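You operate a simulated robot arm through the tools that you are given. There is no shell and no other tool. Be economical: measure what you need, move in short steps, check, and stop when the job is done.

Carry out the task below with a simulated robot arm. There is one attempt and no reset: what you move stays moved.

TASK
Stand the white humidifier in the empty holder, fill it to its line and set the heat to low.
Fine: water from the jug, jug back, no spills.

It is judged by the outcome, as a careful person would: the job done as asked, and still so three seconds after it is handed in. It fails if anything else is knocked over, pushed out of place, dropped, spilled or broken.

THE ROBOT
A 6-joint arm with a two-finger parallel gripper, fixed in place. Base frame: the origin is at the foot of the arm, x ahead of it, y to its left, z up. Readings come in mm, degrees, newtons and seconds.
With the tool pointing down near the work surface it reaches from about 260 to 680 mm from the base axis. Its first joint turns from -66.0 to 66.0 degrees. Payload 2.9 kg.
The tool frame sits at the grasp point between the pads (the TCP): z along the fingers, y along the line on which they close. The tips reach 30 mm beyond it. The gripper opens to 110 mm. The fingers are 20 mm wide and 10 mm thick; the gripper's body (48 by 112 mm) begins 55 mm behind the TCP.
Orientation is that of the tool frame in the base frame, as [roll, pitch, yaw] about the fixed x, y, z axes, in that order (R = Rz(yaw) Ry(pitch) Rx(roll)). With the fingers straight down and closing along the base's y, the tool's x points along the base's -x, its y along +y and its z along -z.

THE INTERFACE
- The arm moves only by the tool move_arm. Its argument "steps" is a list of rows, each an object of numbers (a shift or turn left out is 0, a gripper value left out holds the last): "jaw": the opening in per cent of the stroke, from 0 (shut) to 100 (fully open); "x", "y", "z": the shift along the tool's x, y, z in m; "ax", "ay", "az": the turn, a rotation vector about the tool's x, y, z in degrees. In form: [{"jaw": .., "x": .., "y": .., "z": .., "ax": .., "ay": .., "az": ..}, ...]. A call has 1 to 8 rows; each row shifts and turns the commanded pose from where the row before left it, along the tool's axes as they then stand. Rows are played at 5 a second. More than 50 mm and 8.6 degrees between two rows, or a gripper value outside its range, and nothing of the call is played. A pose out of reach is approached as far as the arm can. The call stops where the force on the tool passes 40 N (or 10 N more than at its start, if that is more) or the arm is blocked; 0.2 s more then pass. Each finger travels about 108 mm/s and halts on what it meets, pressing with about 27 N; the grip force reading is that of the motor and also rises with nothing between the fingers. The clock runs only during rows and for 0.2 s after the last one: add rows that do not move to give the fingers time. The reply holds the time, the measured pose of the TCP, the force on the tool along the base axes, the opening and the grip force, in the units named above and with some noise.
- Cameras (640 x 400 px; columns grow to the right, rows downward): "scene" is fixed at [94.1, 447.1, 1392.7]; the picture's right is [-0.57, -0.82, 0.00], its down [-0.39, 0.27, -0.88] and it looks along [0.72, -0.50, -0.48] (base axes); focal length 311 px, centre (320, 200). "wrist" rides on the gripper at [72, 17, -103] in the tool frame; the picture's right is [-0.23, 0.97, 0.00], its down [-0.76, -0.18, -0.62] and it looks along [-0.61, -0.14, 0.78] (tool axes); focal length 222 px, centre (320, 200). There is no depth. A picture from a camera that has moved, and an enlarged one, comes with that camera's place and axes in the base frame and with its lens.
- snapshot(camera): a new picture of that camera. It takes no simulated time.
- enlarge(camera, box): a new picture of the part [left, top, right, bottom] of that camera's present view, enlarged. It takes no simulated time.
- hand_in(): hands the job in; it is judged then, once.

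Work in short steps. Places have to be worked out from the pictures, the camera data and where the tool is seen: move nearer, look again, correct. Check each grasp and each placing, and mend what went wrong. You have 120 turns and 64 pictures in all, those below and enlarged ones among them. Open the gripper and draw the arm clear of the work before you hand the job in, unless the task says otherwise; then end with one line.

The tools are called after "Call:" as name(argument=value, ...) on one line, values as JSON. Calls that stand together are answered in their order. move_arm: Moves the arm, as the interface text tells. Its arguments: {"type":"object","properties":{"steps":{"type":"array","items":{"type":"object","properties":{"jaw":{"type":"number"},"x":{"type":"number"},"y":{"type":"number"},"z":{"type":"number"},"ax":{"type":"number"},"ay":{"type":"number"},"az":{"type":"number"}}}}},"required":["steps"]} The other tools are called the same way: snapshot (camera) takes a picture; enlarge (camera, box) takes an enlarged picture of a part of a camera's view; hand_in () hands the job in.

At the start:

```text
clock: 0.0
eef_pos: [411.0, 107.2, 1270.5]
orientation: [180.0, 0.0, 180.0]
wrist_force: [0.3, 0.1, 0.0]
grip_width: 110.1
finger_force: 0.1
```

scene: 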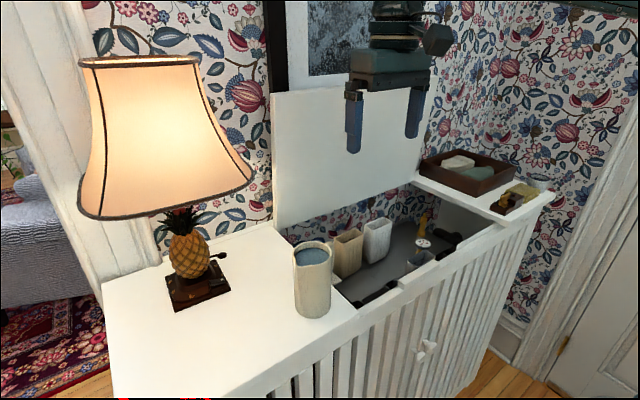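
wrist: 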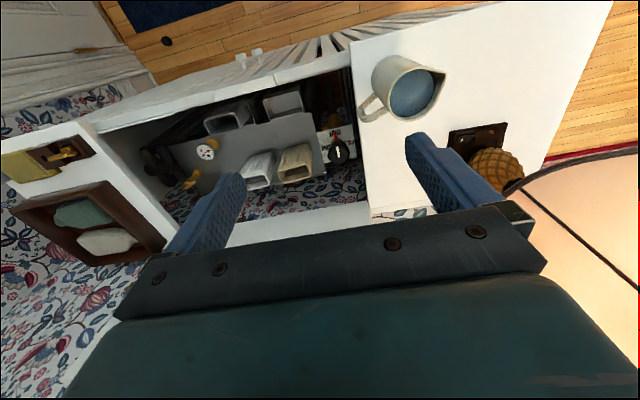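

I'll begin by looking closer at the opening, the jug and the controls.

Call:
enlarge(camera="scene", box=[280, 180, 480, 320])

Call:
enlarge(camera="wrist", box=[120, 60, 370, 220])

Call:
enlarge(camera="scene", box=[400, 130, 570, 240])

```text
2.86 times, centred on (380, 250) of scene
camera zoom: at [94.1, 447.1, 1392.7], right [-0.57, -0.82, 0.0], down [-0.39, 0.27, -0.88], along [0.72, -0.5, -0.48], focal length 888 px, centre (149, 57)
```

zoom: 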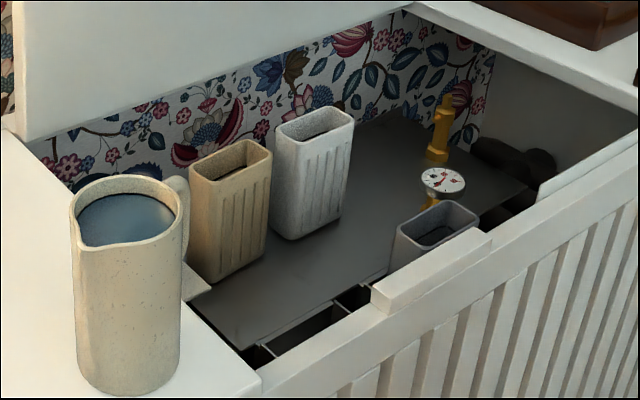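

```text
2.50 times, centred on (245, 140) of wrist
camera zoom: at [340.3, 125.1, 1374.0], right [0.23, 0.97, 0.0], down [0.76, -0.18, 0.62], along [0.61, -0.14, -0.78], focal length 555 px, centre (508, 350)
```

zoom: 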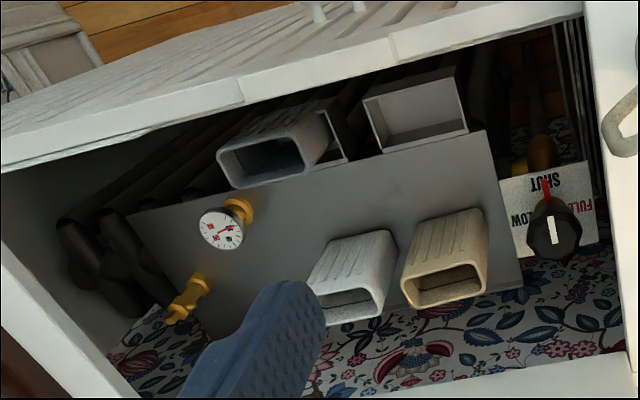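

```text
3.64 times, centred on (485, 185) of scene
camera zoom: at [94.1, 447.1, 1392.7], right [-0.57, -0.82, 0.0], down [-0.39, 0.27, -0.88], along [0.72, -0.5, -0.48], focal length 1130 px, centre (-280, 254)
```

zoom: 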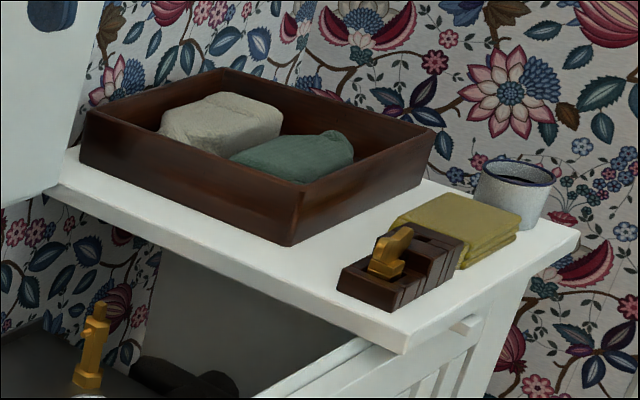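

The holders hang inside on the front, with one filled by the grey humidifier and one empty. The white and tan humidifiers stand on the inner shelf, and a SHUT/LOW/FULL knob sits at the high‑y end. I'll move the wrist camera closer.

Call:
move_arm(steps=[{"y": -0.02, "z": 0.038}, {"y": -0.02, "z": 0.038}, {"y": -0.02, "z": 0.038}, {"y": -0.02, "z": 0.038}, {"y": -0.02, "z": 0.038}])

Call:
snapshot(camera="wrist")

```text
clock: 1.2
eef_pos: [411.6, 6.2, 1080.8]
orientation: [179.9, 0.2, 180.0]
wrist_force: [0.0, 0.0, 0.4]
grip_width: 109.9
finger_force: 0.1
```

```text
58 pictures are left
camera wrist: at [339.3, 24.5, 1182.5], right [0.23, 0.97, 0.0], down [0.76, -0.18, 0.62], along [0.61, -0.14, -0.78], focal length 222 px, centre (320, 200)
```

wrist: 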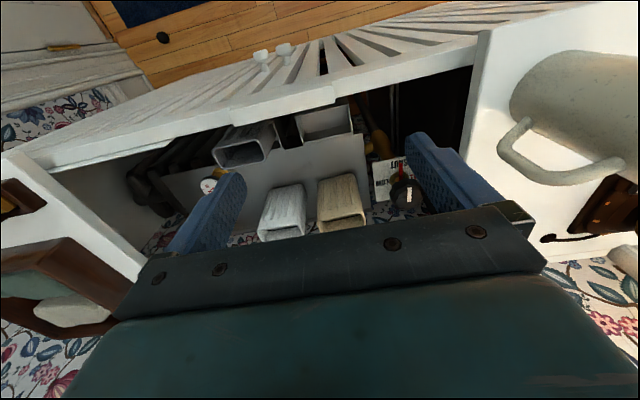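

The view is nearer now; I'll enlarge the holder area and the knob area.

Call:
enlarge(camera="wrist", box=[190, 80, 430, 240])

Call:
enlarge(camera="wrist", box=[360, 140, 450, 220])

```text
2.50 times, centred on (310, 160) of wrist
camera zoom: at [339.3, 24.5, 1182.5], right [0.23, 0.97, 0.0], down [0.76, -0.18, 0.62], along [0.61, -0.14, -0.78], focal length 555 px, centre (345, 300)
```

zoom: 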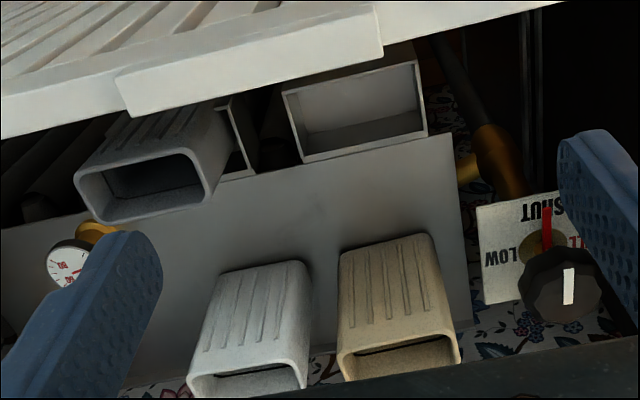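

```text
5.00 times, centred on (405, 180) of wrist
camera zoom: at [339.3, 24.5, 1182.5], right [0.23, 0.97, 0.0], down [0.76, -0.18, 0.62], along [0.61, -0.14, -0.78], focal length 1111 px, centre (-105, 300)
```

zoom: 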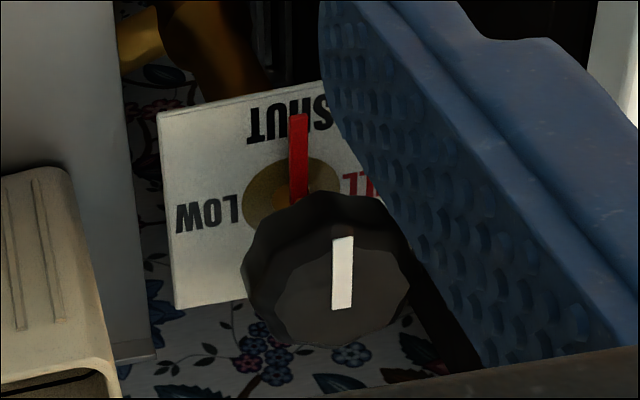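

The knob is a vertical stem with a red pointer at SHUT (toward the robot) and LOW toward −y. I'll move so the camera is centred on the white humidifier.

Call:
move_arm(steps=[{"x": -0.027, "y": -0.029, "z": 0.0175}, {"x": -0.027, "y": -0.029, "z": 0.0175}, {"x": -0.027, "y": -0.029, "z": 0.0175}, {"x": -0.027, "y": -0.029, "z": 0.0175}, {}])

Call:
snapshot(camera="wrist")

Call:
snapshot(camera="scene")

```text
clock: 2.4
eef_pos: [519.8, -108.0, 1011.2]
orientation: [179.9, 0.0, -179.9]
wrist_force: [0.0, -0.3, -0.1]
grip_width: 110.2
finger_force: 0.0
```

```text
55 pictures are left
camera wrist: at [448.1, -90.4, 1113.2], right [0.23, 0.97, 0.0], down [0.76, -0.18, 0.62], along [0.61, -0.14, -0.78], focal length 222 px, centre (320, 200)
```

wrist: 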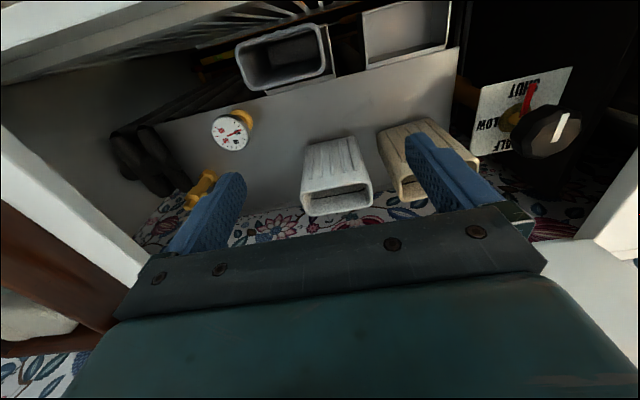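

```text
54 pictures are left
```

scene: 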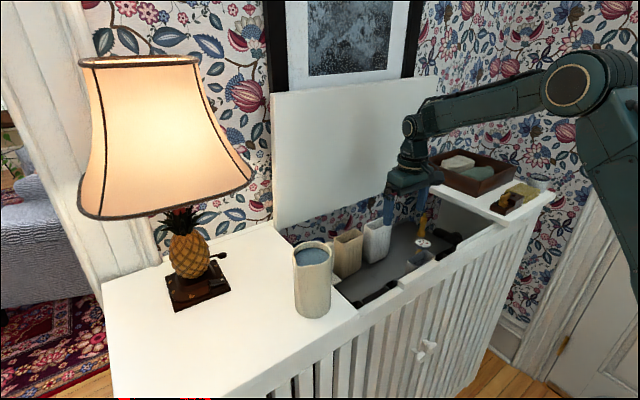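

I'll enlarge to measure the white humidifier and the holders from here.

Call:
enlarge(camera="wrist", box=[280, 100, 480, 225])

Call:
enlarge(camera="wrist", box=[220, 0, 460, 150])

Call:
enlarge(camera="wrist", box=[450, 50, 610, 170])

```text
3.20 times, centred on (380, 162) of wrist
camera zoom: at [448.1, -90.4, 1113.2], right [0.23, 0.97, 0.0], down [0.76, -0.18, 0.62], along [0.61, -0.14, -0.78], focal length 711 px, centre (128, 320)
```

zoom: 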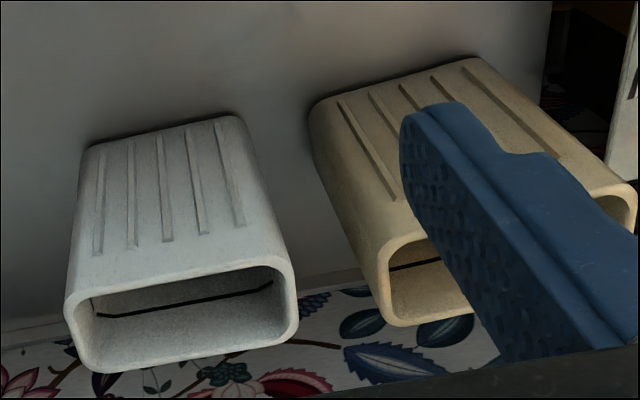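

```text
2.67 times, centred on (340, 75) of wrist
camera zoom: at [448.1, -90.4, 1113.2], right [0.23, 0.97, 0.0], down [0.76, -0.18, 0.62], along [0.61, -0.14, -0.78], focal length 592 px, centre (267, 533)
```

zoom: 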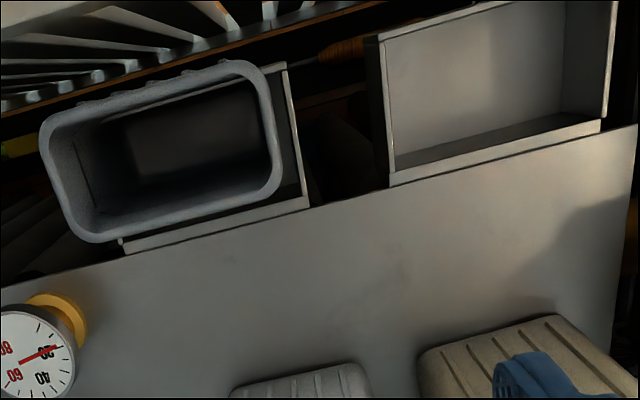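

```text
3.33 times, centred on (530, 110) of wrist
camera zoom: at [448.1, -90.4, 1113.2], right [0.23, 0.97, 0.0], down [0.76, -0.18, 0.62], along [0.61, -0.14, -0.78], focal length 740 px, centre (-380, 500)
```

zoom: 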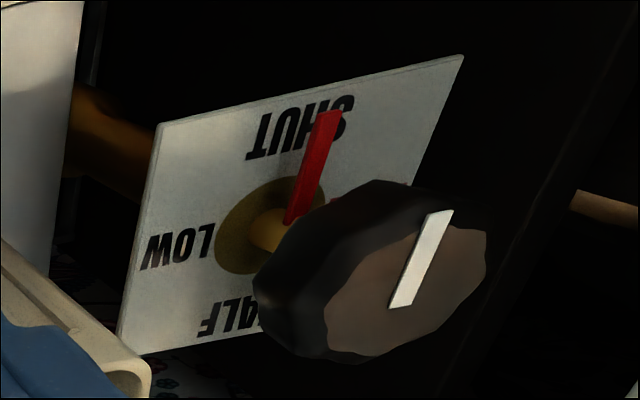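

Measured so far: the shelf is at z≈790 and the white humidifier's rim is at z≈900, centred near (619,−110) and about 83×36 mm. The empty holder spans x 451–504 and y ±45, with its rim at z≈804. I'll set the opening to 100 mm and go above the white humidifier.

Call:
move_arm(steps=[{"jaw": 91, "x": -0.033, "z": 0.005}, {"x": -0.033, "y": -0.001, "z": 0.005}, {"x": -0.032, "y": -0.001, "z": 0.005}, {}])

Call:
snapshot(camera="wrist")

Call:
enlarge(camera="scene", box=[280, 160, 480, 300])

```text
clock: 3.4
eef_pos: [617.5, -110.1, 996.4]
orientation: [-180.0, 0.1, -180.0]
wrist_force: [-0.1, -0.3, 0.0]
grip_width: 100.2
finger_force: 0.0
```

```text
50 pictures are left
camera wrist: at [546.1, -93.0, 1099.5], right [0.23, 0.97, 0.0], down [0.76, -0.18, 0.62], along [0.61, -0.14, -0.78], focal length 222 px, centre (320, 200)
```

wrist: 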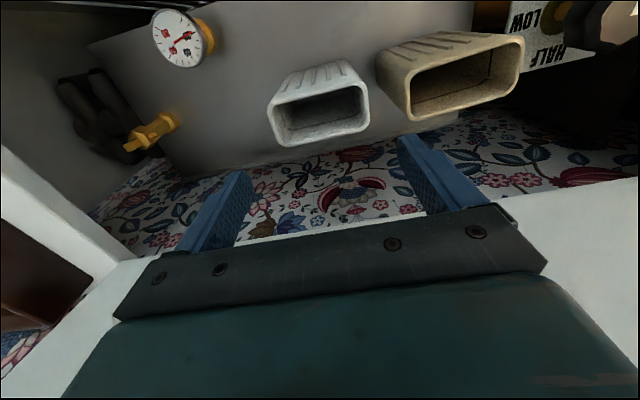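

```text
2.86 times, centred on (380, 230) of scene
camera zoom: at [94.1, 447.1, 1392.7], right [-0.57, -0.82, 0.0], down [-0.39, 0.27, -0.88], along [0.72, -0.5, -0.48], focal length 888 px, centre (149, 114)
```

zoom: 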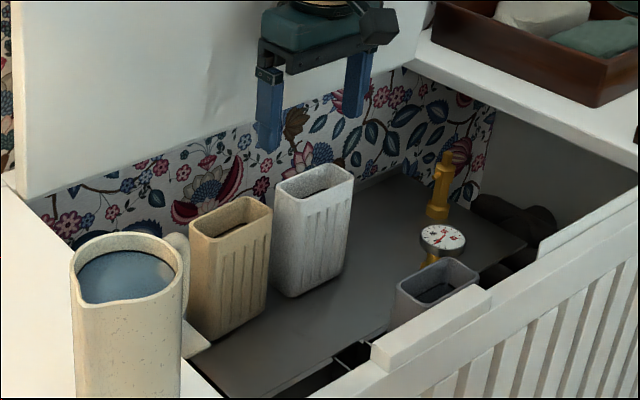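

The rim centre refines to about (610,−109.5). I'll shift back 8 mm, descend and check the clearance before closing.

Call:
move_arm(steps=[{"x": 0.008, "z": 0.03}, {"z": 0.035}, {}])

Call:
enlarge(camera="scene", box=[320, 160, 440, 280])

Call:
snapshot(camera="wrist")

```text
clock: 4.2
eef_pos: [609.4, -113.0, 931.7]
orientation: [-179.9, 0.0, -180.0]
wrist_force: [0.4, 0.2, 0.2]
grip_width: 100.1
finger_force: 0.1
```

```text
3.33 times, centred on (380, 220) of scene
camera zoom: at [94.1, 447.1, 1392.7], right [-0.57, -0.82, 0.0], down [-0.39, 0.27, -0.88], along [0.72, -0.5, -0.48], focal length 1036 px, centre (120, 133)
```

zoom: 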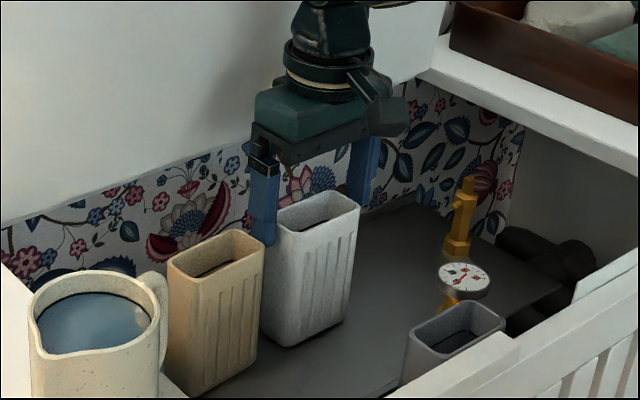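

```text
47 pictures are left
camera wrist: at [537.8, -94.4, 1034.4], right [0.23, 0.97, 0.0], down [0.76, -0.18, 0.62], along [0.61, -0.14, -0.78], focal length 222 px, centre (320, 200)
```

wrist: 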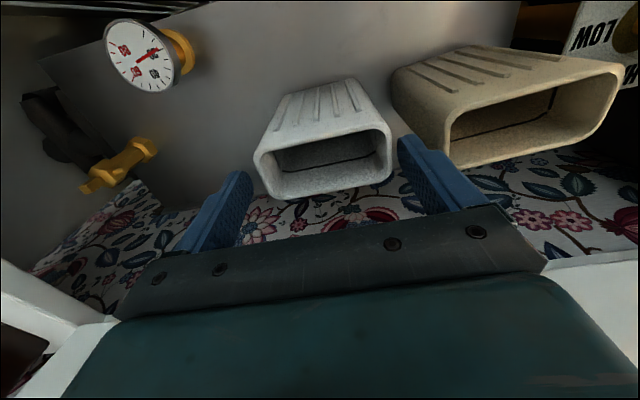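

The rim centre sits about 4 mm to +y of the tip midpoint and lines up in x. I'll correct that, descend to about 25 mm below the rim, and close.

Call:
move_arm(steps=[{"y": 0.003}, {"z": 0.025}, {"z": 0.025}, {}, {"jaw": 60}, {}, {}])

Call:
enlarge(camera="scene", box=[320, 160, 440, 280])

```text
clock: 5.8
eef_pos: [609.0, -109.9, 882.2]
orientation: [179.9, 0.0, 179.9]
wrist_force: [1.3, 1.0, -0.1]
grip_width: 79.9
finger_force: 26.7
```

```text
3.33 times, centred on (380, 220) of scene
camera zoom: at [94.1, 447.1, 1392.7], right [-0.57, -0.82, 0.0], down [-0.39, 0.27, -0.88], along [0.72, -0.5, -0.48], focal length 1036 px, centre (120, 133)
```

zoom: 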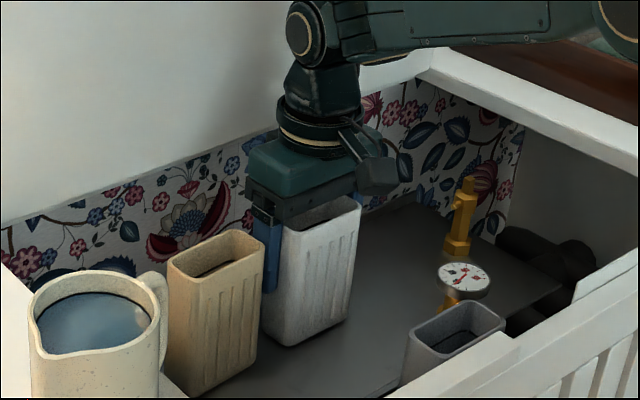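

The grip is firm at 79.9 mm. I'll lift it straight up 130 mm.

Call:
move_arm(steps=[{"z": -0.01}, {"z": -0.03}, {"z": -0.03}, {"z": -0.03}, {"z": -0.03}, {}])

Call:
enlarge(camera="scene", box=[280, 140, 480, 280])

```text
clock: 7.2
eef_pos: [611.0, -107.7, 1009.8]
orientation: [-180.0, 0.0, 180.0]
wrist_force: [-0.6, -0.7, -2.8]
grip_width: 79.9
finger_force: 27.7
```

```text
2.86 times, centred on (380, 210) of scene
camera zoom: at [94.1, 447.1, 1392.7], right [-0.57, -0.82, 0.0], down [-0.39, 0.27, -0.88], along [0.72, -0.5, -0.48], focal length 888 px, centre (149, 171)
```

zoom: 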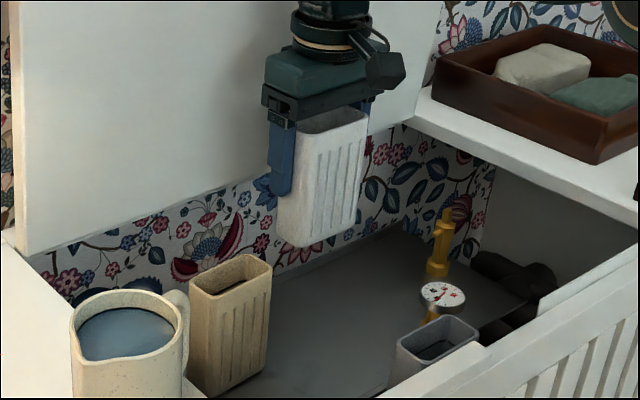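

It's held (2.8 N) and hanging straight. I'll carry it above the empty holder.

Call:
move_arm(steps=[{"x": 0.033, "y": 0.0}, {"x": 0.033, "y": 0.027}, {"x": 0.033, "y": 0.027}, {"x": 0.033, "y": 0.027}, {"y": 0.027}, {}])

Call:
snapshot(camera="wrist")

Call:
enlarge(camera="scene", box=[280, 140, 480, 320])

```text
clock: 8.6
eef_pos: [478.5, 0.8, 1012.0]
orientation: [-179.9, 0.0, 179.9]
wrist_force: [-0.6, -0.2, -1.9]
grip_width: 79.8
finger_force: 27.8
```

```text
44 pictures are left
camera wrist: at [407.3, 17.5, 1114.6], right [0.23, 0.97, 0.0], down [0.76, -0.18, 0.62], along [0.61, -0.14, -0.78], focal length 222 px, centre (320, 200)
```

wrist: 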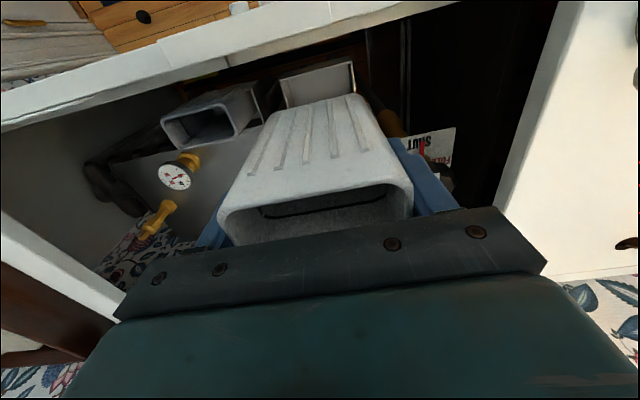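

```text
2.22 times, centred on (380, 230) of scene
camera zoom: at [94.1, 447.1, 1392.7], right [-0.57, -0.82, 0.0], down [-0.39, 0.27, -0.88], along [0.72, -0.5, -0.48], focal length 691 px, centre (187, 133)
```

zoom: 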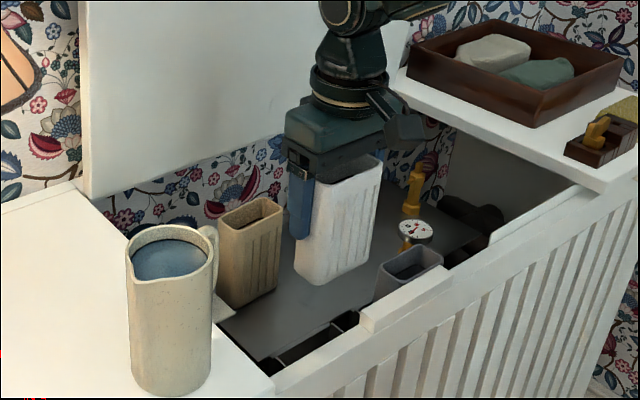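

The holder's front corners are visible beyond the humidifier's bottom edge; I'll enlarge to refine.

Call:
enlarge(camera="wrist", box=[210, 40, 430, 160])

```text
2.91 times, centred on (320, 100) of wrist
camera zoom: at [407.3, 17.5, 1114.6], right [0.23, 0.97, 0.0], down [0.76, -0.18, 0.62], along [0.61, -0.14, -0.78], focal length 646 px, centre (320, 491)
```

zoom: 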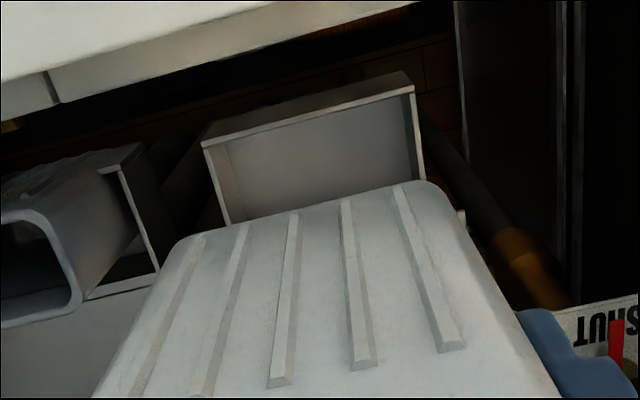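

The holder's front edge is at x≈452, y −45.4…46.2. The humidifier bottom is centred at y≈0.3 with its front at x≈458, so it should fit. I'll descend to just above the holder rim.

Call:
move_arm(steps=[{"x": -0.0005, "z": 0.03}, {"z": 0.03}, {"z": 0.03}, {"z": 0.017}, {}])

Call:
snapshot(camera="wrist")

Call:
enlarge(camera="scene", box=[310, 180, 450, 300])

```text
clock: 9.8
eef_pos: [479.7, 0.1, 903.9]
orientation: [-180.0, 0.1, 179.9]
wrist_force: [-0.3, -0.1, -2.2]
grip_width: 80.0
finger_force: 27.0
```

```text
41 pictures are left
camera wrist: at [407.9, 17.7, 1006.4], right [0.23, 0.97, 0.0], down [0.76, -0.18, 0.62], along [0.61, -0.14, -0.78], focal length 222 px, centre (320, 200)
```

wrist: 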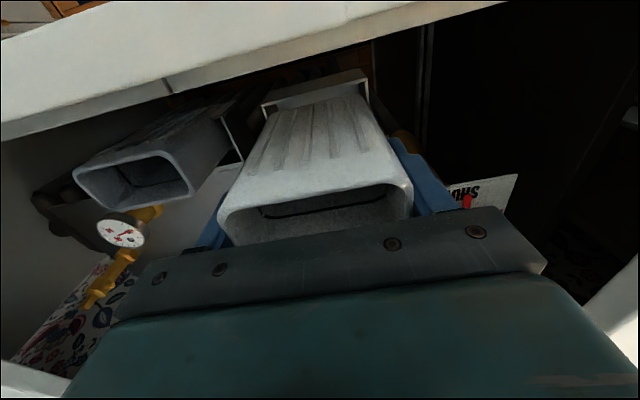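

```text
3.33 times, centred on (380, 240) of scene
camera zoom: at [94.1, 447.1, 1392.7], right [-0.57, -0.82, 0.0], down [-0.39, 0.27, -0.88], along [0.72, -0.5, -0.48], focal length 1036 px, centre (120, 67)
```

zoom: 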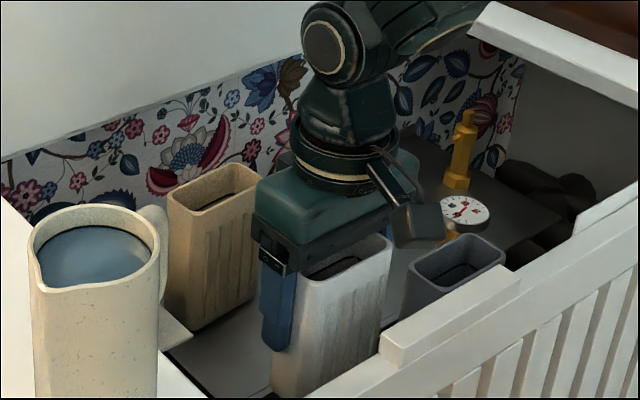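

It looks aligned above the holder. I'll insert slowly while watching the force.

Call:
move_arm(steps=[{"z": 0.008}, {"z": 0.008}, {"z": 0.008}, {}])

Call:
enlarge(camera="wrist", box=[180, 50, 460, 240])

```text
clock: 10.8
eef_pos: [479.0, 0.1, 881.0]
orientation: [180.0, 0.0, -180.0]
wrist_force: [-0.1, -1.5, -2.6]
grip_width: 80.1
finger_force: 27.2
```

```text
2.11 times, centred on (320, 145) of wrist
camera zoom: at [407.4, 17.8, 983.7], right [0.23, 0.97, 0.0], down [0.76, -0.18, 0.62], along [0.61, -0.14, -0.78], focal length 468 px, centre (320, 316)
```

zoom: 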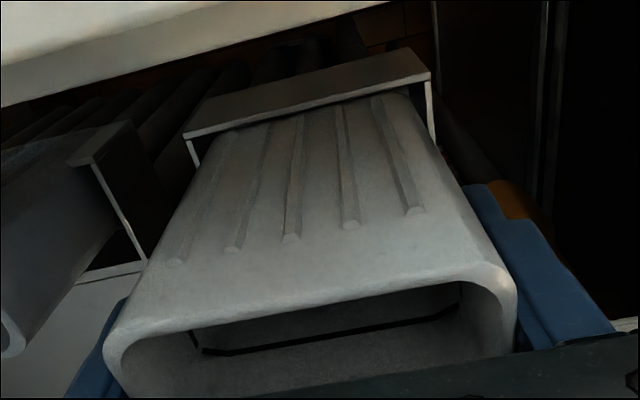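

It has entered the holder with no contact force. I'll continue down in small steps until it touches.

Call:
move_arm(steps=[{"z": 0.006}, {"z": 0.006}, {"z": 0.005}, {}])

```text
clock: 11.8
eef_pos: [479.8, 0.5, 863.6]
orientation: [180.0, -0.1, 180.0]
wrist_force: [-0.7, 0.7, -3.0]
grip_width: 79.8
finger_force: 27.2
```

Call:
move_arm(steps=[{"z": 0.004}, {"z": 0.003}, {"z": 0.003}, {}])

Call:
enlarge(camera="wrist", box=[100, 50, 460, 240])

```text
clock: 12.8
eef_pos: [479.4, 1.3, 853.7]
orientation: [-180.0, 0.0, -179.9]
wrist_force: [0.1, 0.4, -2.7]
grip_width: 79.6
finger_force: 26.8
```

```text
1.78 times, centred on (280, 145) of wrist
camera zoom: at [407.7, 18.1, 956.3], right [0.23, 0.97, 0.0], down [0.76, -0.18, 0.62], along [0.61, -0.14, -0.78], focal length 395 px, centre (391, 298)
```

zoom: 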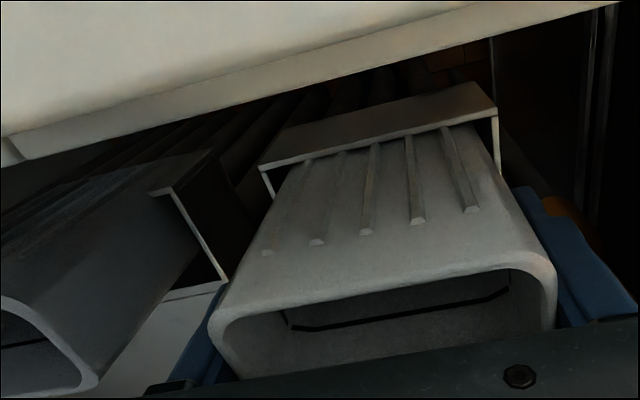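

There's still no floor contact. I'll go on gently.

Call:
move_arm(steps=[{"z": 0.003}, {"z": 0.003}, {"z": 0.003}, {}])

```text
clock: 13.8
eef_pos: [479.1, 1.0, 843.8]
orientation: [-179.9, 0.0, 180.0]
wrist_force: [0.0, -0.4, -3.0]
grip_width: 79.8
finger_force: 26.7
```

Still hanging, with the tips near the holder rim. I'll look at the scene to compare its height with the grey one.

Call:
enlarge(camera="scene", box=[330, 200, 470, 300])

Call:
snapshot(camera="wrist")

```text
4.00 times, centred on (400, 250) of scene
camera zoom: at [94.1, 447.1, 1392.7], right [-0.57, -0.82, 0.0], down [-0.39, 0.27, -0.88], along [0.72, -0.5, -0.48], focal length 1243 px, centre (0, 0)
```

zoom: 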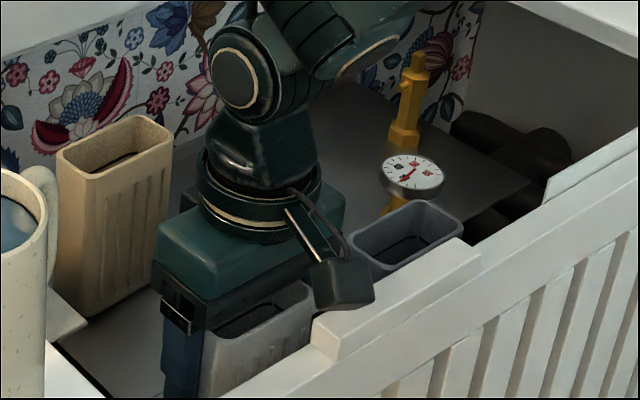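

```text
36 pictures are left
camera wrist: at [407.2, 18.1, 946.8], right [0.23, 0.97, 0.0], down [0.76, -0.18, 0.62], along [0.61, -0.14, -0.78], focal length 222 px, centre (320, 200)
```

wrist: 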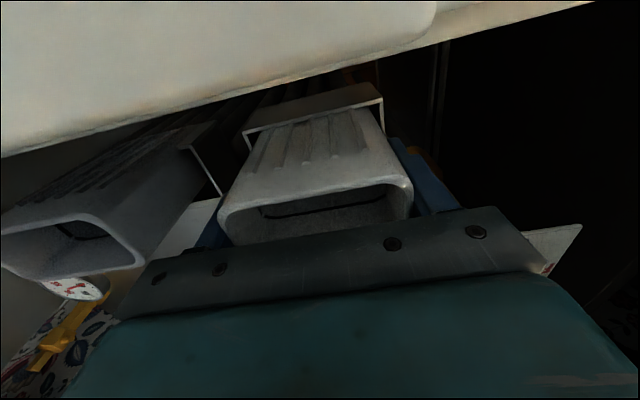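

The white rim seems a few millimetres higher than the grey one. I'll go down in 2 mm steps looking for contact.

Call:
move_arm(steps=[{"z": 0.002}, {}, {"z": 0.002}, {}, {}])

```text
clock: 15.0
eef_pos: [478.9, 0.1, 841.2]
orientation: [-180.0, 0.3, 180.0]
wrist_force: [-1.9, 1.0, 23.7]
grip_width: 79.7
finger_force: 27.3
```

Contact (24 N). I'll ease off 1 mm, open the fingers slightly, and see whether it settles.

Call:
move_arm(steps=[{"z": -0.0015}, {}, {"jaw": 74}, {"jaw": 76}, {"jaw": 80}, {}])

Call:
snapshot(camera="wrist")

```text
clock: 16.4
eef_pos: [478.6, 0.2, 842.2]
orientation: [180.0, 0.0, 179.9]
wrist_force: [0.1, -0.3, -0.2]
grip_width: 87.7
finger_force: 0.1
```

```text
35 pictures are left
camera wrist: at [406.9, 18.0, 944.7], right [0.23, 0.97, 0.0], down [0.76, -0.18, 0.62], along [0.61, -0.14, -0.78], focal length 222 px, centre (320, 200)
```

wrist: 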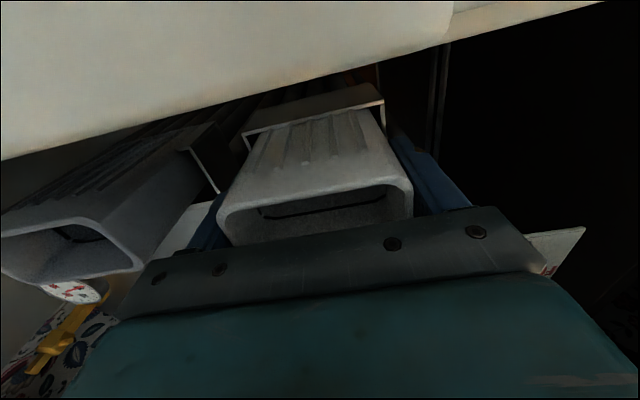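

The humidifier stayed put, so it was resting on the holder floor. I'll rise straight up and inspect it.

Call:
move_arm(steps=[{"z": -0.02}, {"z": -0.04}, {"z": -0.045}, {"z": -0.045}, {"z": -0.045}, {}])

Call:
snapshot(camera="wrist")

Call:
enlarge(camera="scene", box=[280, 200, 460, 320])

```text
clock: 17.8
eef_pos: [480.9, 1.6, 1038.6]
orientation: [179.9, -0.1, 179.9]
wrist_force: [0.3, -0.3, -1.3]
grip_width: 88.1
finger_force: 0.1
```

```text
34 pictures are left
camera wrist: at [408.3, 19.6, 1141.5], right [0.23, 0.97, 0.0], down [0.76, -0.18, 0.62], along [0.61, -0.14, -0.78], focal length 222 px, centre (320, 200)
```

wrist: 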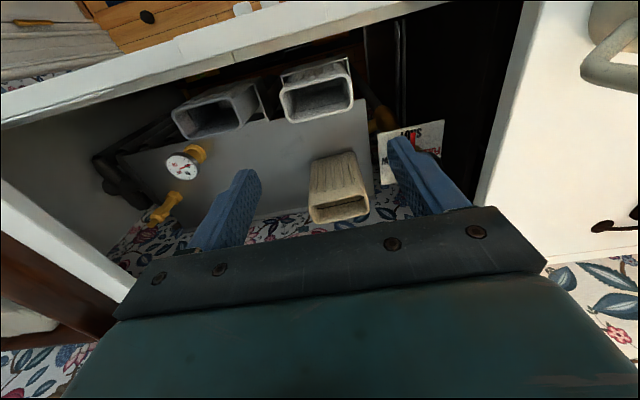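

```text
3.33 times, centred on (370, 260) of scene
camera zoom: at [94.0, 447.1, 1392.7], right [-0.57, -0.82, 0.0], down [-0.39, 0.27, -0.88], along [0.72, -0.5, -0.48], focal length 1036 px, centre (153, 0)
```

zoom: 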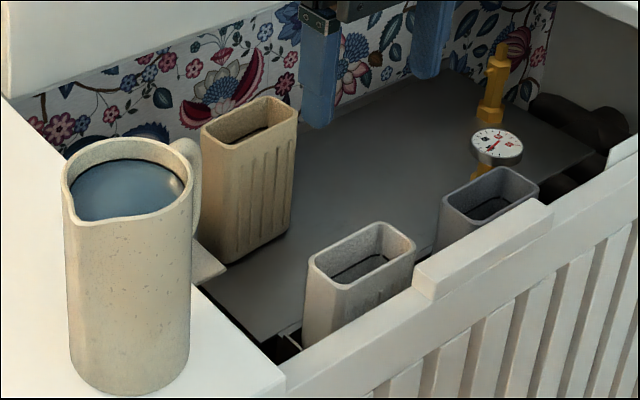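

The white humidifier stands in the holder, level with its neighbour, and its fill line is visible inside. Next I'll view the jug from above, keeping clear of the lamp shade.

Call:
move_arm(steps=[{"x": 0.018, "y": 0.0, "z": -0.04}, {"x": 0.018, "y": 0.03, "z": -0.03}, {"x": 0.018, "y": 0.035, "z": -0.02}, {"x": 0.018, "y": 0.035, "z": -0.02}, {"x": 0.018, "y": 0.035, "z": -0.01}, {"y": 0.035}, {}])

Call:
snapshot(camera="wrist")

Call:
snapshot(camera="scene")

```text
clock: 19.4
eef_pos: [386.4, 170.3, 1154.9]
orientation: [179.9, 0.0, 179.9]
wrist_force: [0.4, -0.2, -0.6]
grip_width: 88.1
finger_force: 0.0
```

```text
32 pictures are left
camera wrist: at [315.3, 187.7, 1258.5], right [0.23, 0.97, 0.0], down [0.76, -0.18, 0.62], along [0.61, -0.14, -0.78], focal length 222 px, centre (320, 200)
```

wrist: 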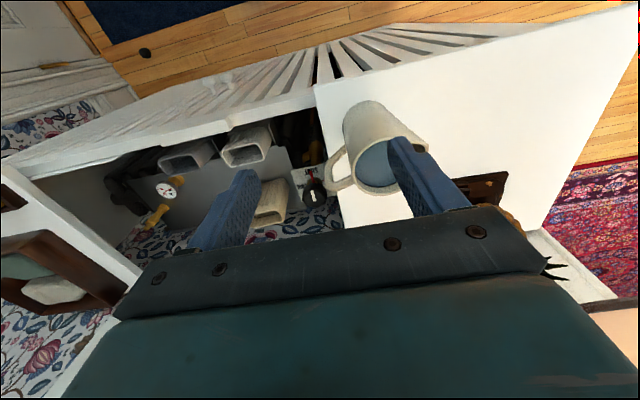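

```text
31 pictures are left
```

scene: 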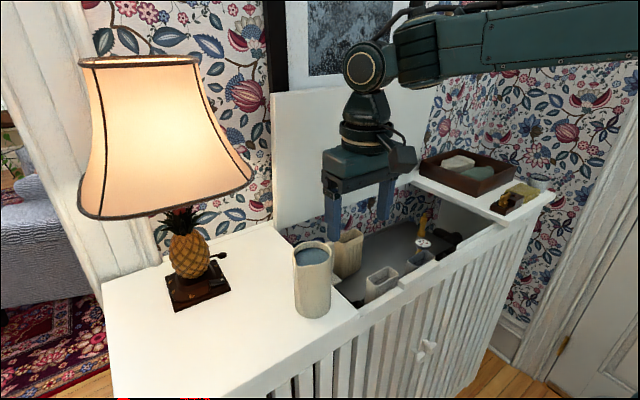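

The jug's centre is at about (437,226), rim z≈1066, base z≈931, Ø≈67 mm, with the spout roughly +y and the handle −y. I'll turn the tool 90° so the fingers close across the jug, perpendicular to the spout.

Call:
move_arm(steps=[{"jaw": 100, "az": -8.5}, {"az": -8.5}, {"az": -8.5}, {"az": -8.5}, {"az": -8.5}, {"az": -8.5}, {"az": -8.5}, {"az": -8.5}])

Call:
move_arm(steps=[{"az": -8.0}, {"az": -7.0}, {"az": -7.0}, {}])

Call:
snapshot(camera="wrist")

```text
clock: 21.2
eef_pos: [388.3, 170.6, 1156.1]
orientation: [180.0, 0.1, -111.9]
wrist_force: [-0.7, -0.1, -0.7]
grip_width: 110.3
finger_force: 0.0
```

```text
clock: 22.2
eef_pos: [388.6, 170.5, 1157.1]
orientation: [-179.9, 0.0, -89.9]
wrist_force: [-0.3, 0.0, 0.7]
grip_width: 109.9
finger_force: 0.1
```

```text
30 pictures are left
camera wrist: at [372.5, 99.0, 1259.2], right [-0.97, 0.23, 0.0], down [0.18, 0.76, 0.62], along [0.14, 0.61, -0.78], focal length 222 px, centre (320, 200)
```

wrist: 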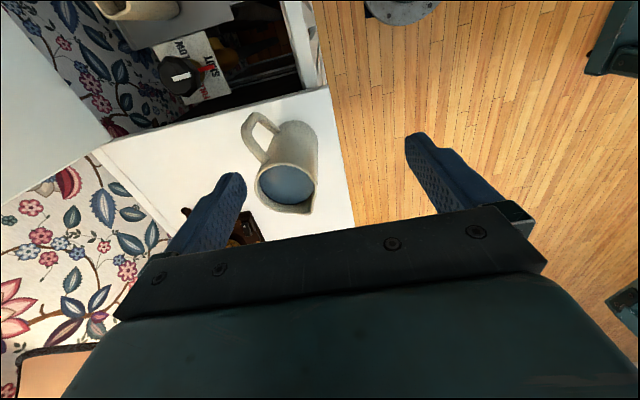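

The spout points at yaw ≈108.5° and the handle sits opposite it; the jug centre is (438.5,222). I'll align the fingers perpendicular to the spout and move over the jug.

Call:
move_arm(steps=[{"x": -0.026, "y": -0.025}, {"x": -0.0255, "y": -0.025}, {"az": -6.2}, {"az": -6.2}, {"az": -6.1}, {}])

Call:
snapshot(camera="wrist")

Call:
snapshot(camera="scene")

```text
clock: 23.6
eef_pos: [439.0, 221.6, 1156.0]
orientation: [-179.9, 0.0, -71.4]
wrist_force: [-0.4, 0.1, -0.2]
grip_width: 110.0
finger_force: 0.0
```

```text
29 pictures are left
camera wrist: at [446.3, 148.0, 1259.6], right [-1.0, -0.09, 0.0], down [-0.07, 0.78, 0.62], along [-0.06, 0.62, -0.78], focal length 222 px, centre (320, 200)
```

wrist: 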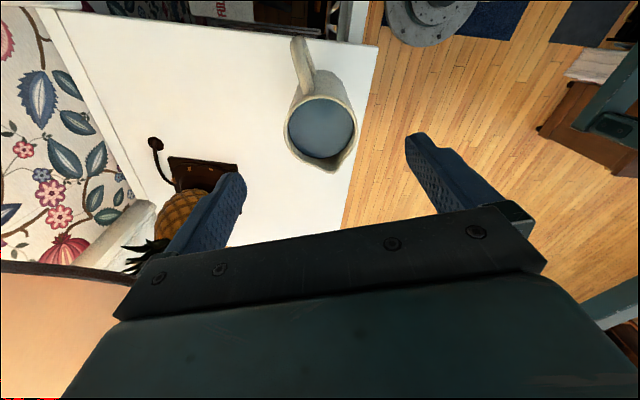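

```text
28 pictures are left
```

scene: 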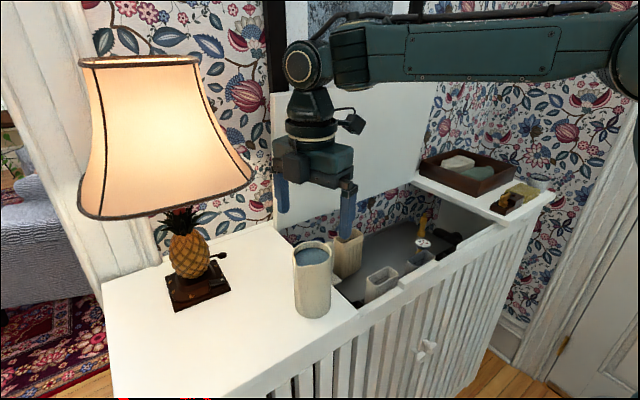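

The jug is centred under the gripper with the handle–spout line aligned. I'll descend to about 40 mm below the rim.

Call:
move_arm(steps=[{"z": 0.03}, {"z": 0.03}, {"z": 0.03}, {}])

Call:
snapshot(camera="wrist")

Call:
enlarge(camera="scene", box=[230, 120, 410, 330])

```text
clock: 24.6
eef_pos: [437.5, 221.1, 1067.8]
orientation: [180.0, -0.1, -71.4]
wrist_force: [0.3, 0.9, 0.8]
grip_width: 109.8
finger_force: 0.1
```

```text
27 pictures are left
camera wrist: at [445.8, 148.3, 1171.0], right [-1.0, -0.09, 0.0], down [-0.07, 0.78, 0.62], along [-0.06, 0.62, -0.78], focal length 222 px, centre (320, 200)
```

wrist: 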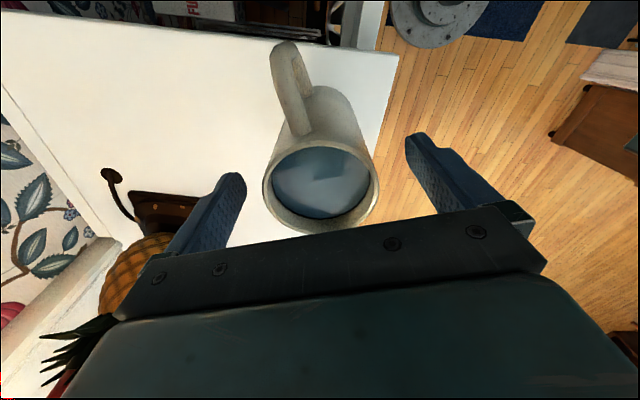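

```text
1.90 times, centred on (320, 225) of scene
camera zoom: at [94.1, 447.1, 1392.7], right [-0.57, -0.82, 0.0], down [-0.39, 0.27, -0.88], along [0.72, -0.5, -0.48], focal length 592 px, centre (320, 152)
```

zoom: 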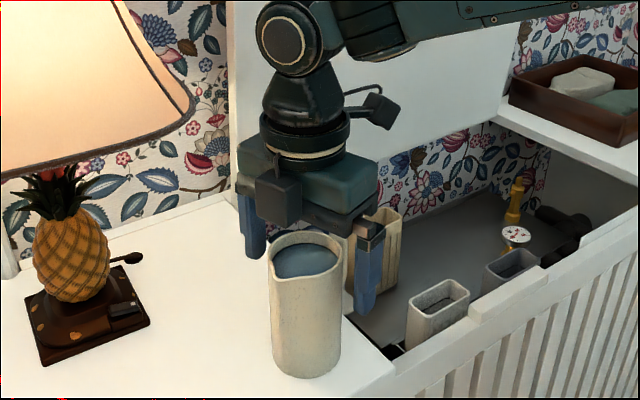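

The jug is centred between the fingers. I'll descend another 33 mm and close.

Call:
move_arm(steps=[{"z": 0.017}, {"z": 0.016}, {}, {"jaw": 45}, {}, {}, {}])

Call:
enlarge(camera="scene", box=[230, 120, 410, 330])

Call:
snapshot(camera="wrist")

```text
clock: 26.2
eef_pos: [439.0, 222.5, 1035.5]
orientation: [179.9, 0.0, -71.5]
wrist_force: [-1.2, 0.5, 0.7]
grip_width: 64.1
finger_force: 26.7
```

```text
1.90 times, centred on (320, 225) of scene
camera zoom: at [94.0, 447.1, 1392.7], right [-0.57, -0.82, 0.0], down [-0.39, 0.27, -0.88], along [0.72, -0.5, -0.48], focal length 592 px, centre (320, 152)
```

zoom: 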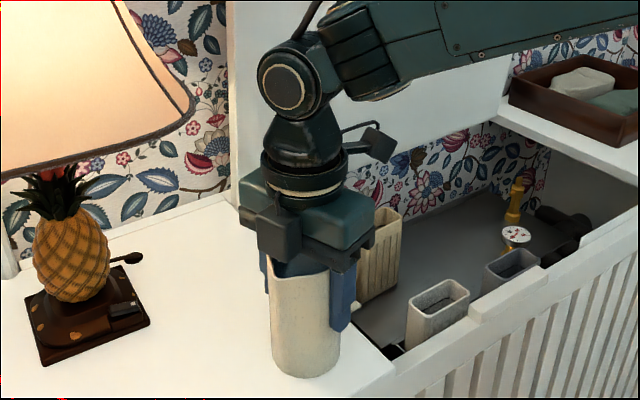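

```text
24 pictures are left
camera wrist: at [446.4, 148.8, 1137.5], right [-1.0, -0.09, 0.0], down [-0.07, 0.78, 0.62], along [-0.06, 0.62, -0.78], focal length 222 px, centre (320, 200)
```

wrist: 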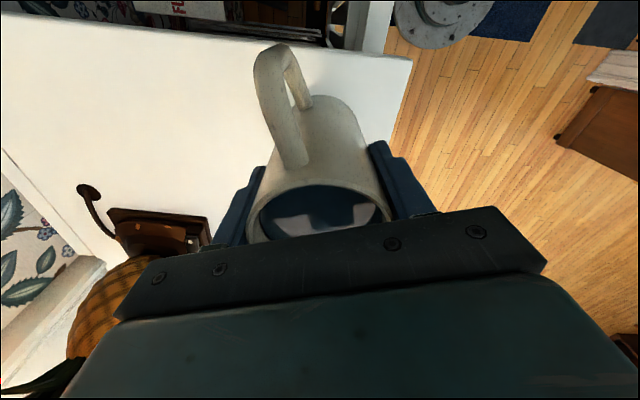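

The jug is gripped at 64 mm wide. I'll lift it slowly straight up and check it holds level.

Call:
move_arm(steps=[{"z": -0.006}, {"z": -0.012}, {"z": -0.016}, {"z": -0.016}, {"z": -0.012}, {"z": -0.006}, {}])

Call:
enlarge(camera="scene", box=[230, 120, 410, 330])

```text
clock: 27.8
eef_pos: [438.6, 221.4, 1100.9]
orientation: [-180.0, 0.1, -71.5]
wrist_force: [-0.2, 0.2, -3.6]
grip_width: 63.1
finger_force: 27.1
```

```text
1.90 times, centred on (320, 225) of scene
camera zoom: at [94.1, 447.1, 1392.7], right [-0.57, -0.82, 0.0], down [-0.39, 0.27, -0.88], along [0.72, -0.5, -0.48], focal length 592 px, centre (320, 152)
```

zoom: 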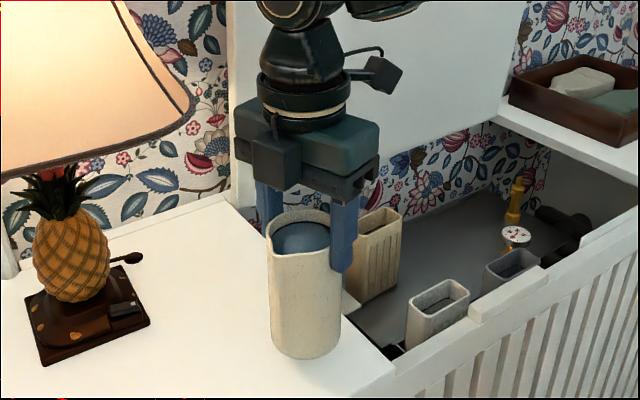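

The jug rose only about 20 mm while the gripper rose 65 mm, so it is slipping through the fingers. I'll set it back down gently right away.

Call:
move_arm(steps=[{"z": 0.006}, {"z": 0.005}, {}])

Call:
enlarge(camera="scene", box=[230, 120, 410, 330])

```text
clock: 28.6
eef_pos: [438.8, 221.2, 1089.1]
orientation: [180.0, 0.1, -71.5]
wrist_force: [0.4, -0.2, -5.3]
grip_width: 63.4
finger_force: 27.1
```

```text
1.90 times, centred on (320, 225) of scene
camera zoom: at [94.1, 447.1, 1392.7], right [-0.57, -0.82, 0.0], down [-0.39, 0.27, -0.88], along [0.72, -0.5, -0.48], focal length 592 px, centre (320, 152)
```

zoom: 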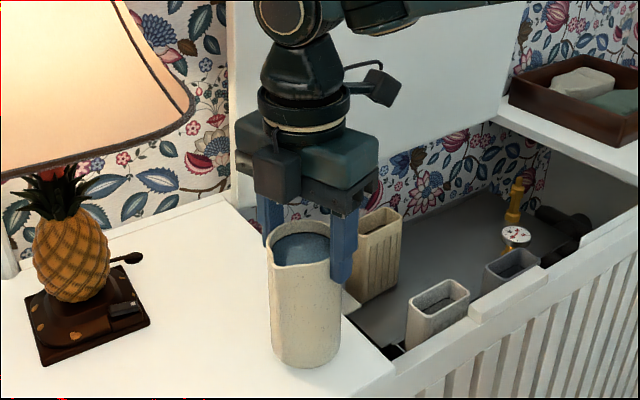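

It's still held and 9 mm above the top. I'll lower it onto the surface, watching for contact.

Call:
move_arm(steps=[{"z": 0.004}, {"z": 0.003}, {"z": 0.002}, {"z": 0.002}, {}])

```text
clock: 29.8
eef_pos: [437.8, 221.4, 1078.7]
orientation: [179.9, -0.1, -71.5]
wrist_force: [0.0, -0.1, -4.1]
grip_width: 63.6
finger_force: 27.3
```

Call:
move_arm(steps=[{"z": 0.002}, {"z": 0.002}, {}, {}])

```text
clock: 30.8
eef_pos: [439.9, 220.5, 1078.2]
orientation: [-179.7, 0.0, -71.5]
wrist_force: [-1.0, -3.1, 17.8]
grip_width: 63.6
finger_force: 27.2
```

It's seated (contact at 17.8 N, no sliding). I'll relax, open, regrip deeper, and test with a very slow lift, using the width reading as a slip indicator.

Call:
move_arm(steps=[{"z": -0.003}, {"jaw": 70}, {"jaw": 85}, {"z": 0.02}, {"z": 0.025}, {"jaw": 40}, {}, {}])

Call:
move_arm(steps=[{}, {"z": -0.001}, {"z": -0.001}, {"z": -0.002}, {"z": -0.002}, {"z": -0.002}, {}])

```text
clock: 32.6
eef_pos: [437.8, 222.2, 1033.1]
orientation: [-179.9, 0.1, -71.5]
wrist_force: [1.0, 0.9, 2.5]
grip_width: 63.6
finger_force: 27.3
```

```text
clock: 34.2
eef_pos: [439.3, 221.3, 1042.2]
orientation: [-180.0, 0.0, -71.4]
wrist_force: [0.2, 0.8, -3.9]
grip_width: 63.5
finger_force: 27.0
```

Call:
enlarge(camera="scene", box=[230, 120, 410, 330])

```text
1.90 times, centred on (320, 225) of scene
camera zoom: at [94.1, 447.1, 1392.7], right [-0.57, -0.82, 0.0], down [-0.39, 0.27, -0.88], along [0.72, -0.5, -0.48], focal length 592 px, centre (320, 152)
```

zoom: 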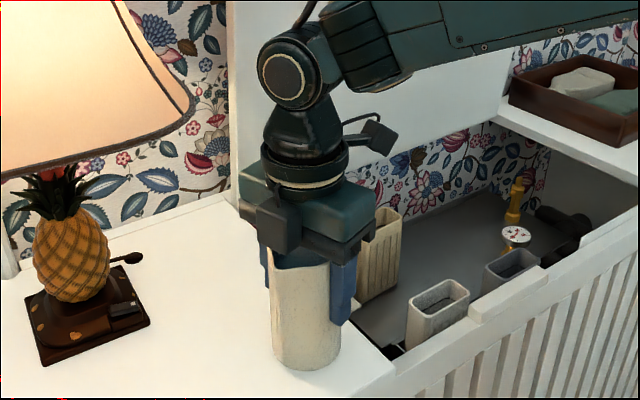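

It came up about 7 mm and is holding. I'll continue the lift at a slow speed and check again.

Call:
move_arm(steps=[{"z": -0.003}, {"z": -0.004}, {"z": -0.004}, {"z": -0.004}, {"z": -0.004}, {"z": -0.004}, {"z": -0.003}, {}])

Call:
enlarge(camera="scene", box=[230, 120, 410, 330])

```text
clock: 36.0
eef_pos: [439.8, 220.8, 1068.6]
orientation: [-180.0, 0.0, -71.5]
wrist_force: [0.1, -0.3, -4.0]
grip_width: 63.6
finger_force: 27.3
```

```text
1.90 times, centred on (320, 225) of scene
camera zoom: at [94.1, 447.1, 1392.7], right [-0.57, -0.82, 0.0], down [-0.39, 0.27, -0.88], along [0.72, -0.5, -0.48], focal length 592 px, centre (320, 152)
```

zoom: 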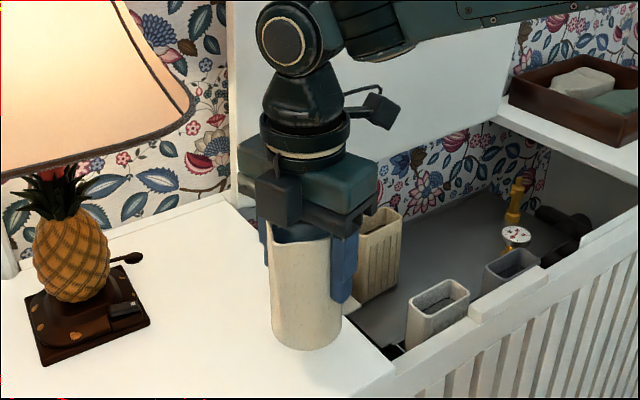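

Mostly holding. I'll hold still for 1.6 s to check whether it creeps.

Call:
move_arm(steps=[{}, {}, {}, {}, {}, {}, {}, {}])

Call:
enlarge(camera="scene", box=[230, 120, 410, 330])

```text
clock: 37.8
eef_pos: [438.2, 221.0, 1068.5]
orientation: [180.0, -0.1, -71.5]
wrist_force: [-0.8, -0.9, -4.3]
grip_width: 63.4
finger_force: 26.8
```

```text
1.90 times, centred on (320, 225) of scene
camera zoom: at [94.1, 447.1, 1392.7], right [-0.57, -0.82, 0.0], down [-0.39, 0.27, -0.88], along [0.72, -0.5, -0.48], focal length 592 px, centre (320, 152)
```

zoom: 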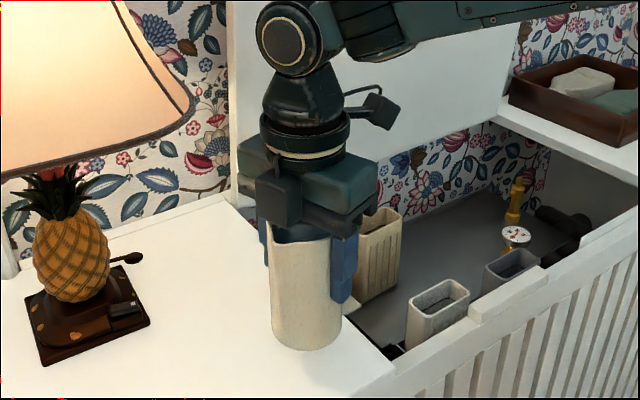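

No creep at all, so it's held (4.2 N). I'll carry it slowly toward the humidifier at this height.

Call:
move_arm(steps=[{"x": 0.004}, {"x": 0.008, "y": 0.001}, {"x": 0.012, "y": 0.001}, {"x": 0.012}, {"x": 0.012}, {"x": 0.012}, {"x": 0.012}, {"x": 0.008}])

Call:
move_arm(steps=[{"x": 0.006}, {"x": 0.012, "y": 0.001}, {"x": 0.014, "y": 0.001}, {"x": 0.014, "y": 0.001}, {"x": 0.014, "y": 0.001}, {"x": 0.014, "y": 0.001}, {"x": 0.014, "y": 0.001}, {"x": 0.008}])

Call:
move_arm(steps=[{"x": 0.006}, {"x": 0.012, "y": 0.001}, {"x": 0.014, "y": 0.001}, {"x": 0.014, "y": 0.001}, {"x": 0.014, "y": 0.001}, {"x": 0.014}, {"x": 0.014}, {"x": 0.008}])

Call:
snapshot(camera="scene")

```text
clock: 39.6
eef_pos: [461.8, 145.2, 1068.0]
orientation: [-180.0, 0.0, -71.5]
wrist_force: [-0.9, 0.4, -4.9]
grip_width: 63.5
finger_force: 27.5
```

```text
clock: 41.4
eef_pos: [487.1, 53.2, 1065.9]
orientation: [180.0, 0.0, -71.6]
wrist_force: [-0.2, -1.7, -3.1]
grip_width: 63.5
finger_force: 27.1
```

```text
clock: 43.2
eef_pos: [515.5, -40.8, 1067.7]
orientation: [-179.9, 0.0, -71.5]
wrist_force: [0.1, 0.5, -5.1]
grip_width: 63.4
finger_force: 27.3
```

```text
18 pictures are left
```

scene: 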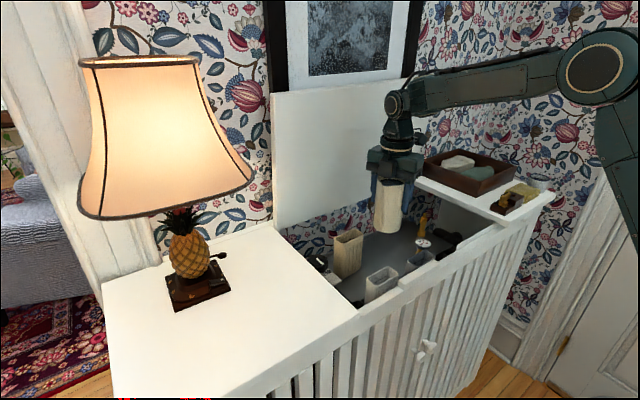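

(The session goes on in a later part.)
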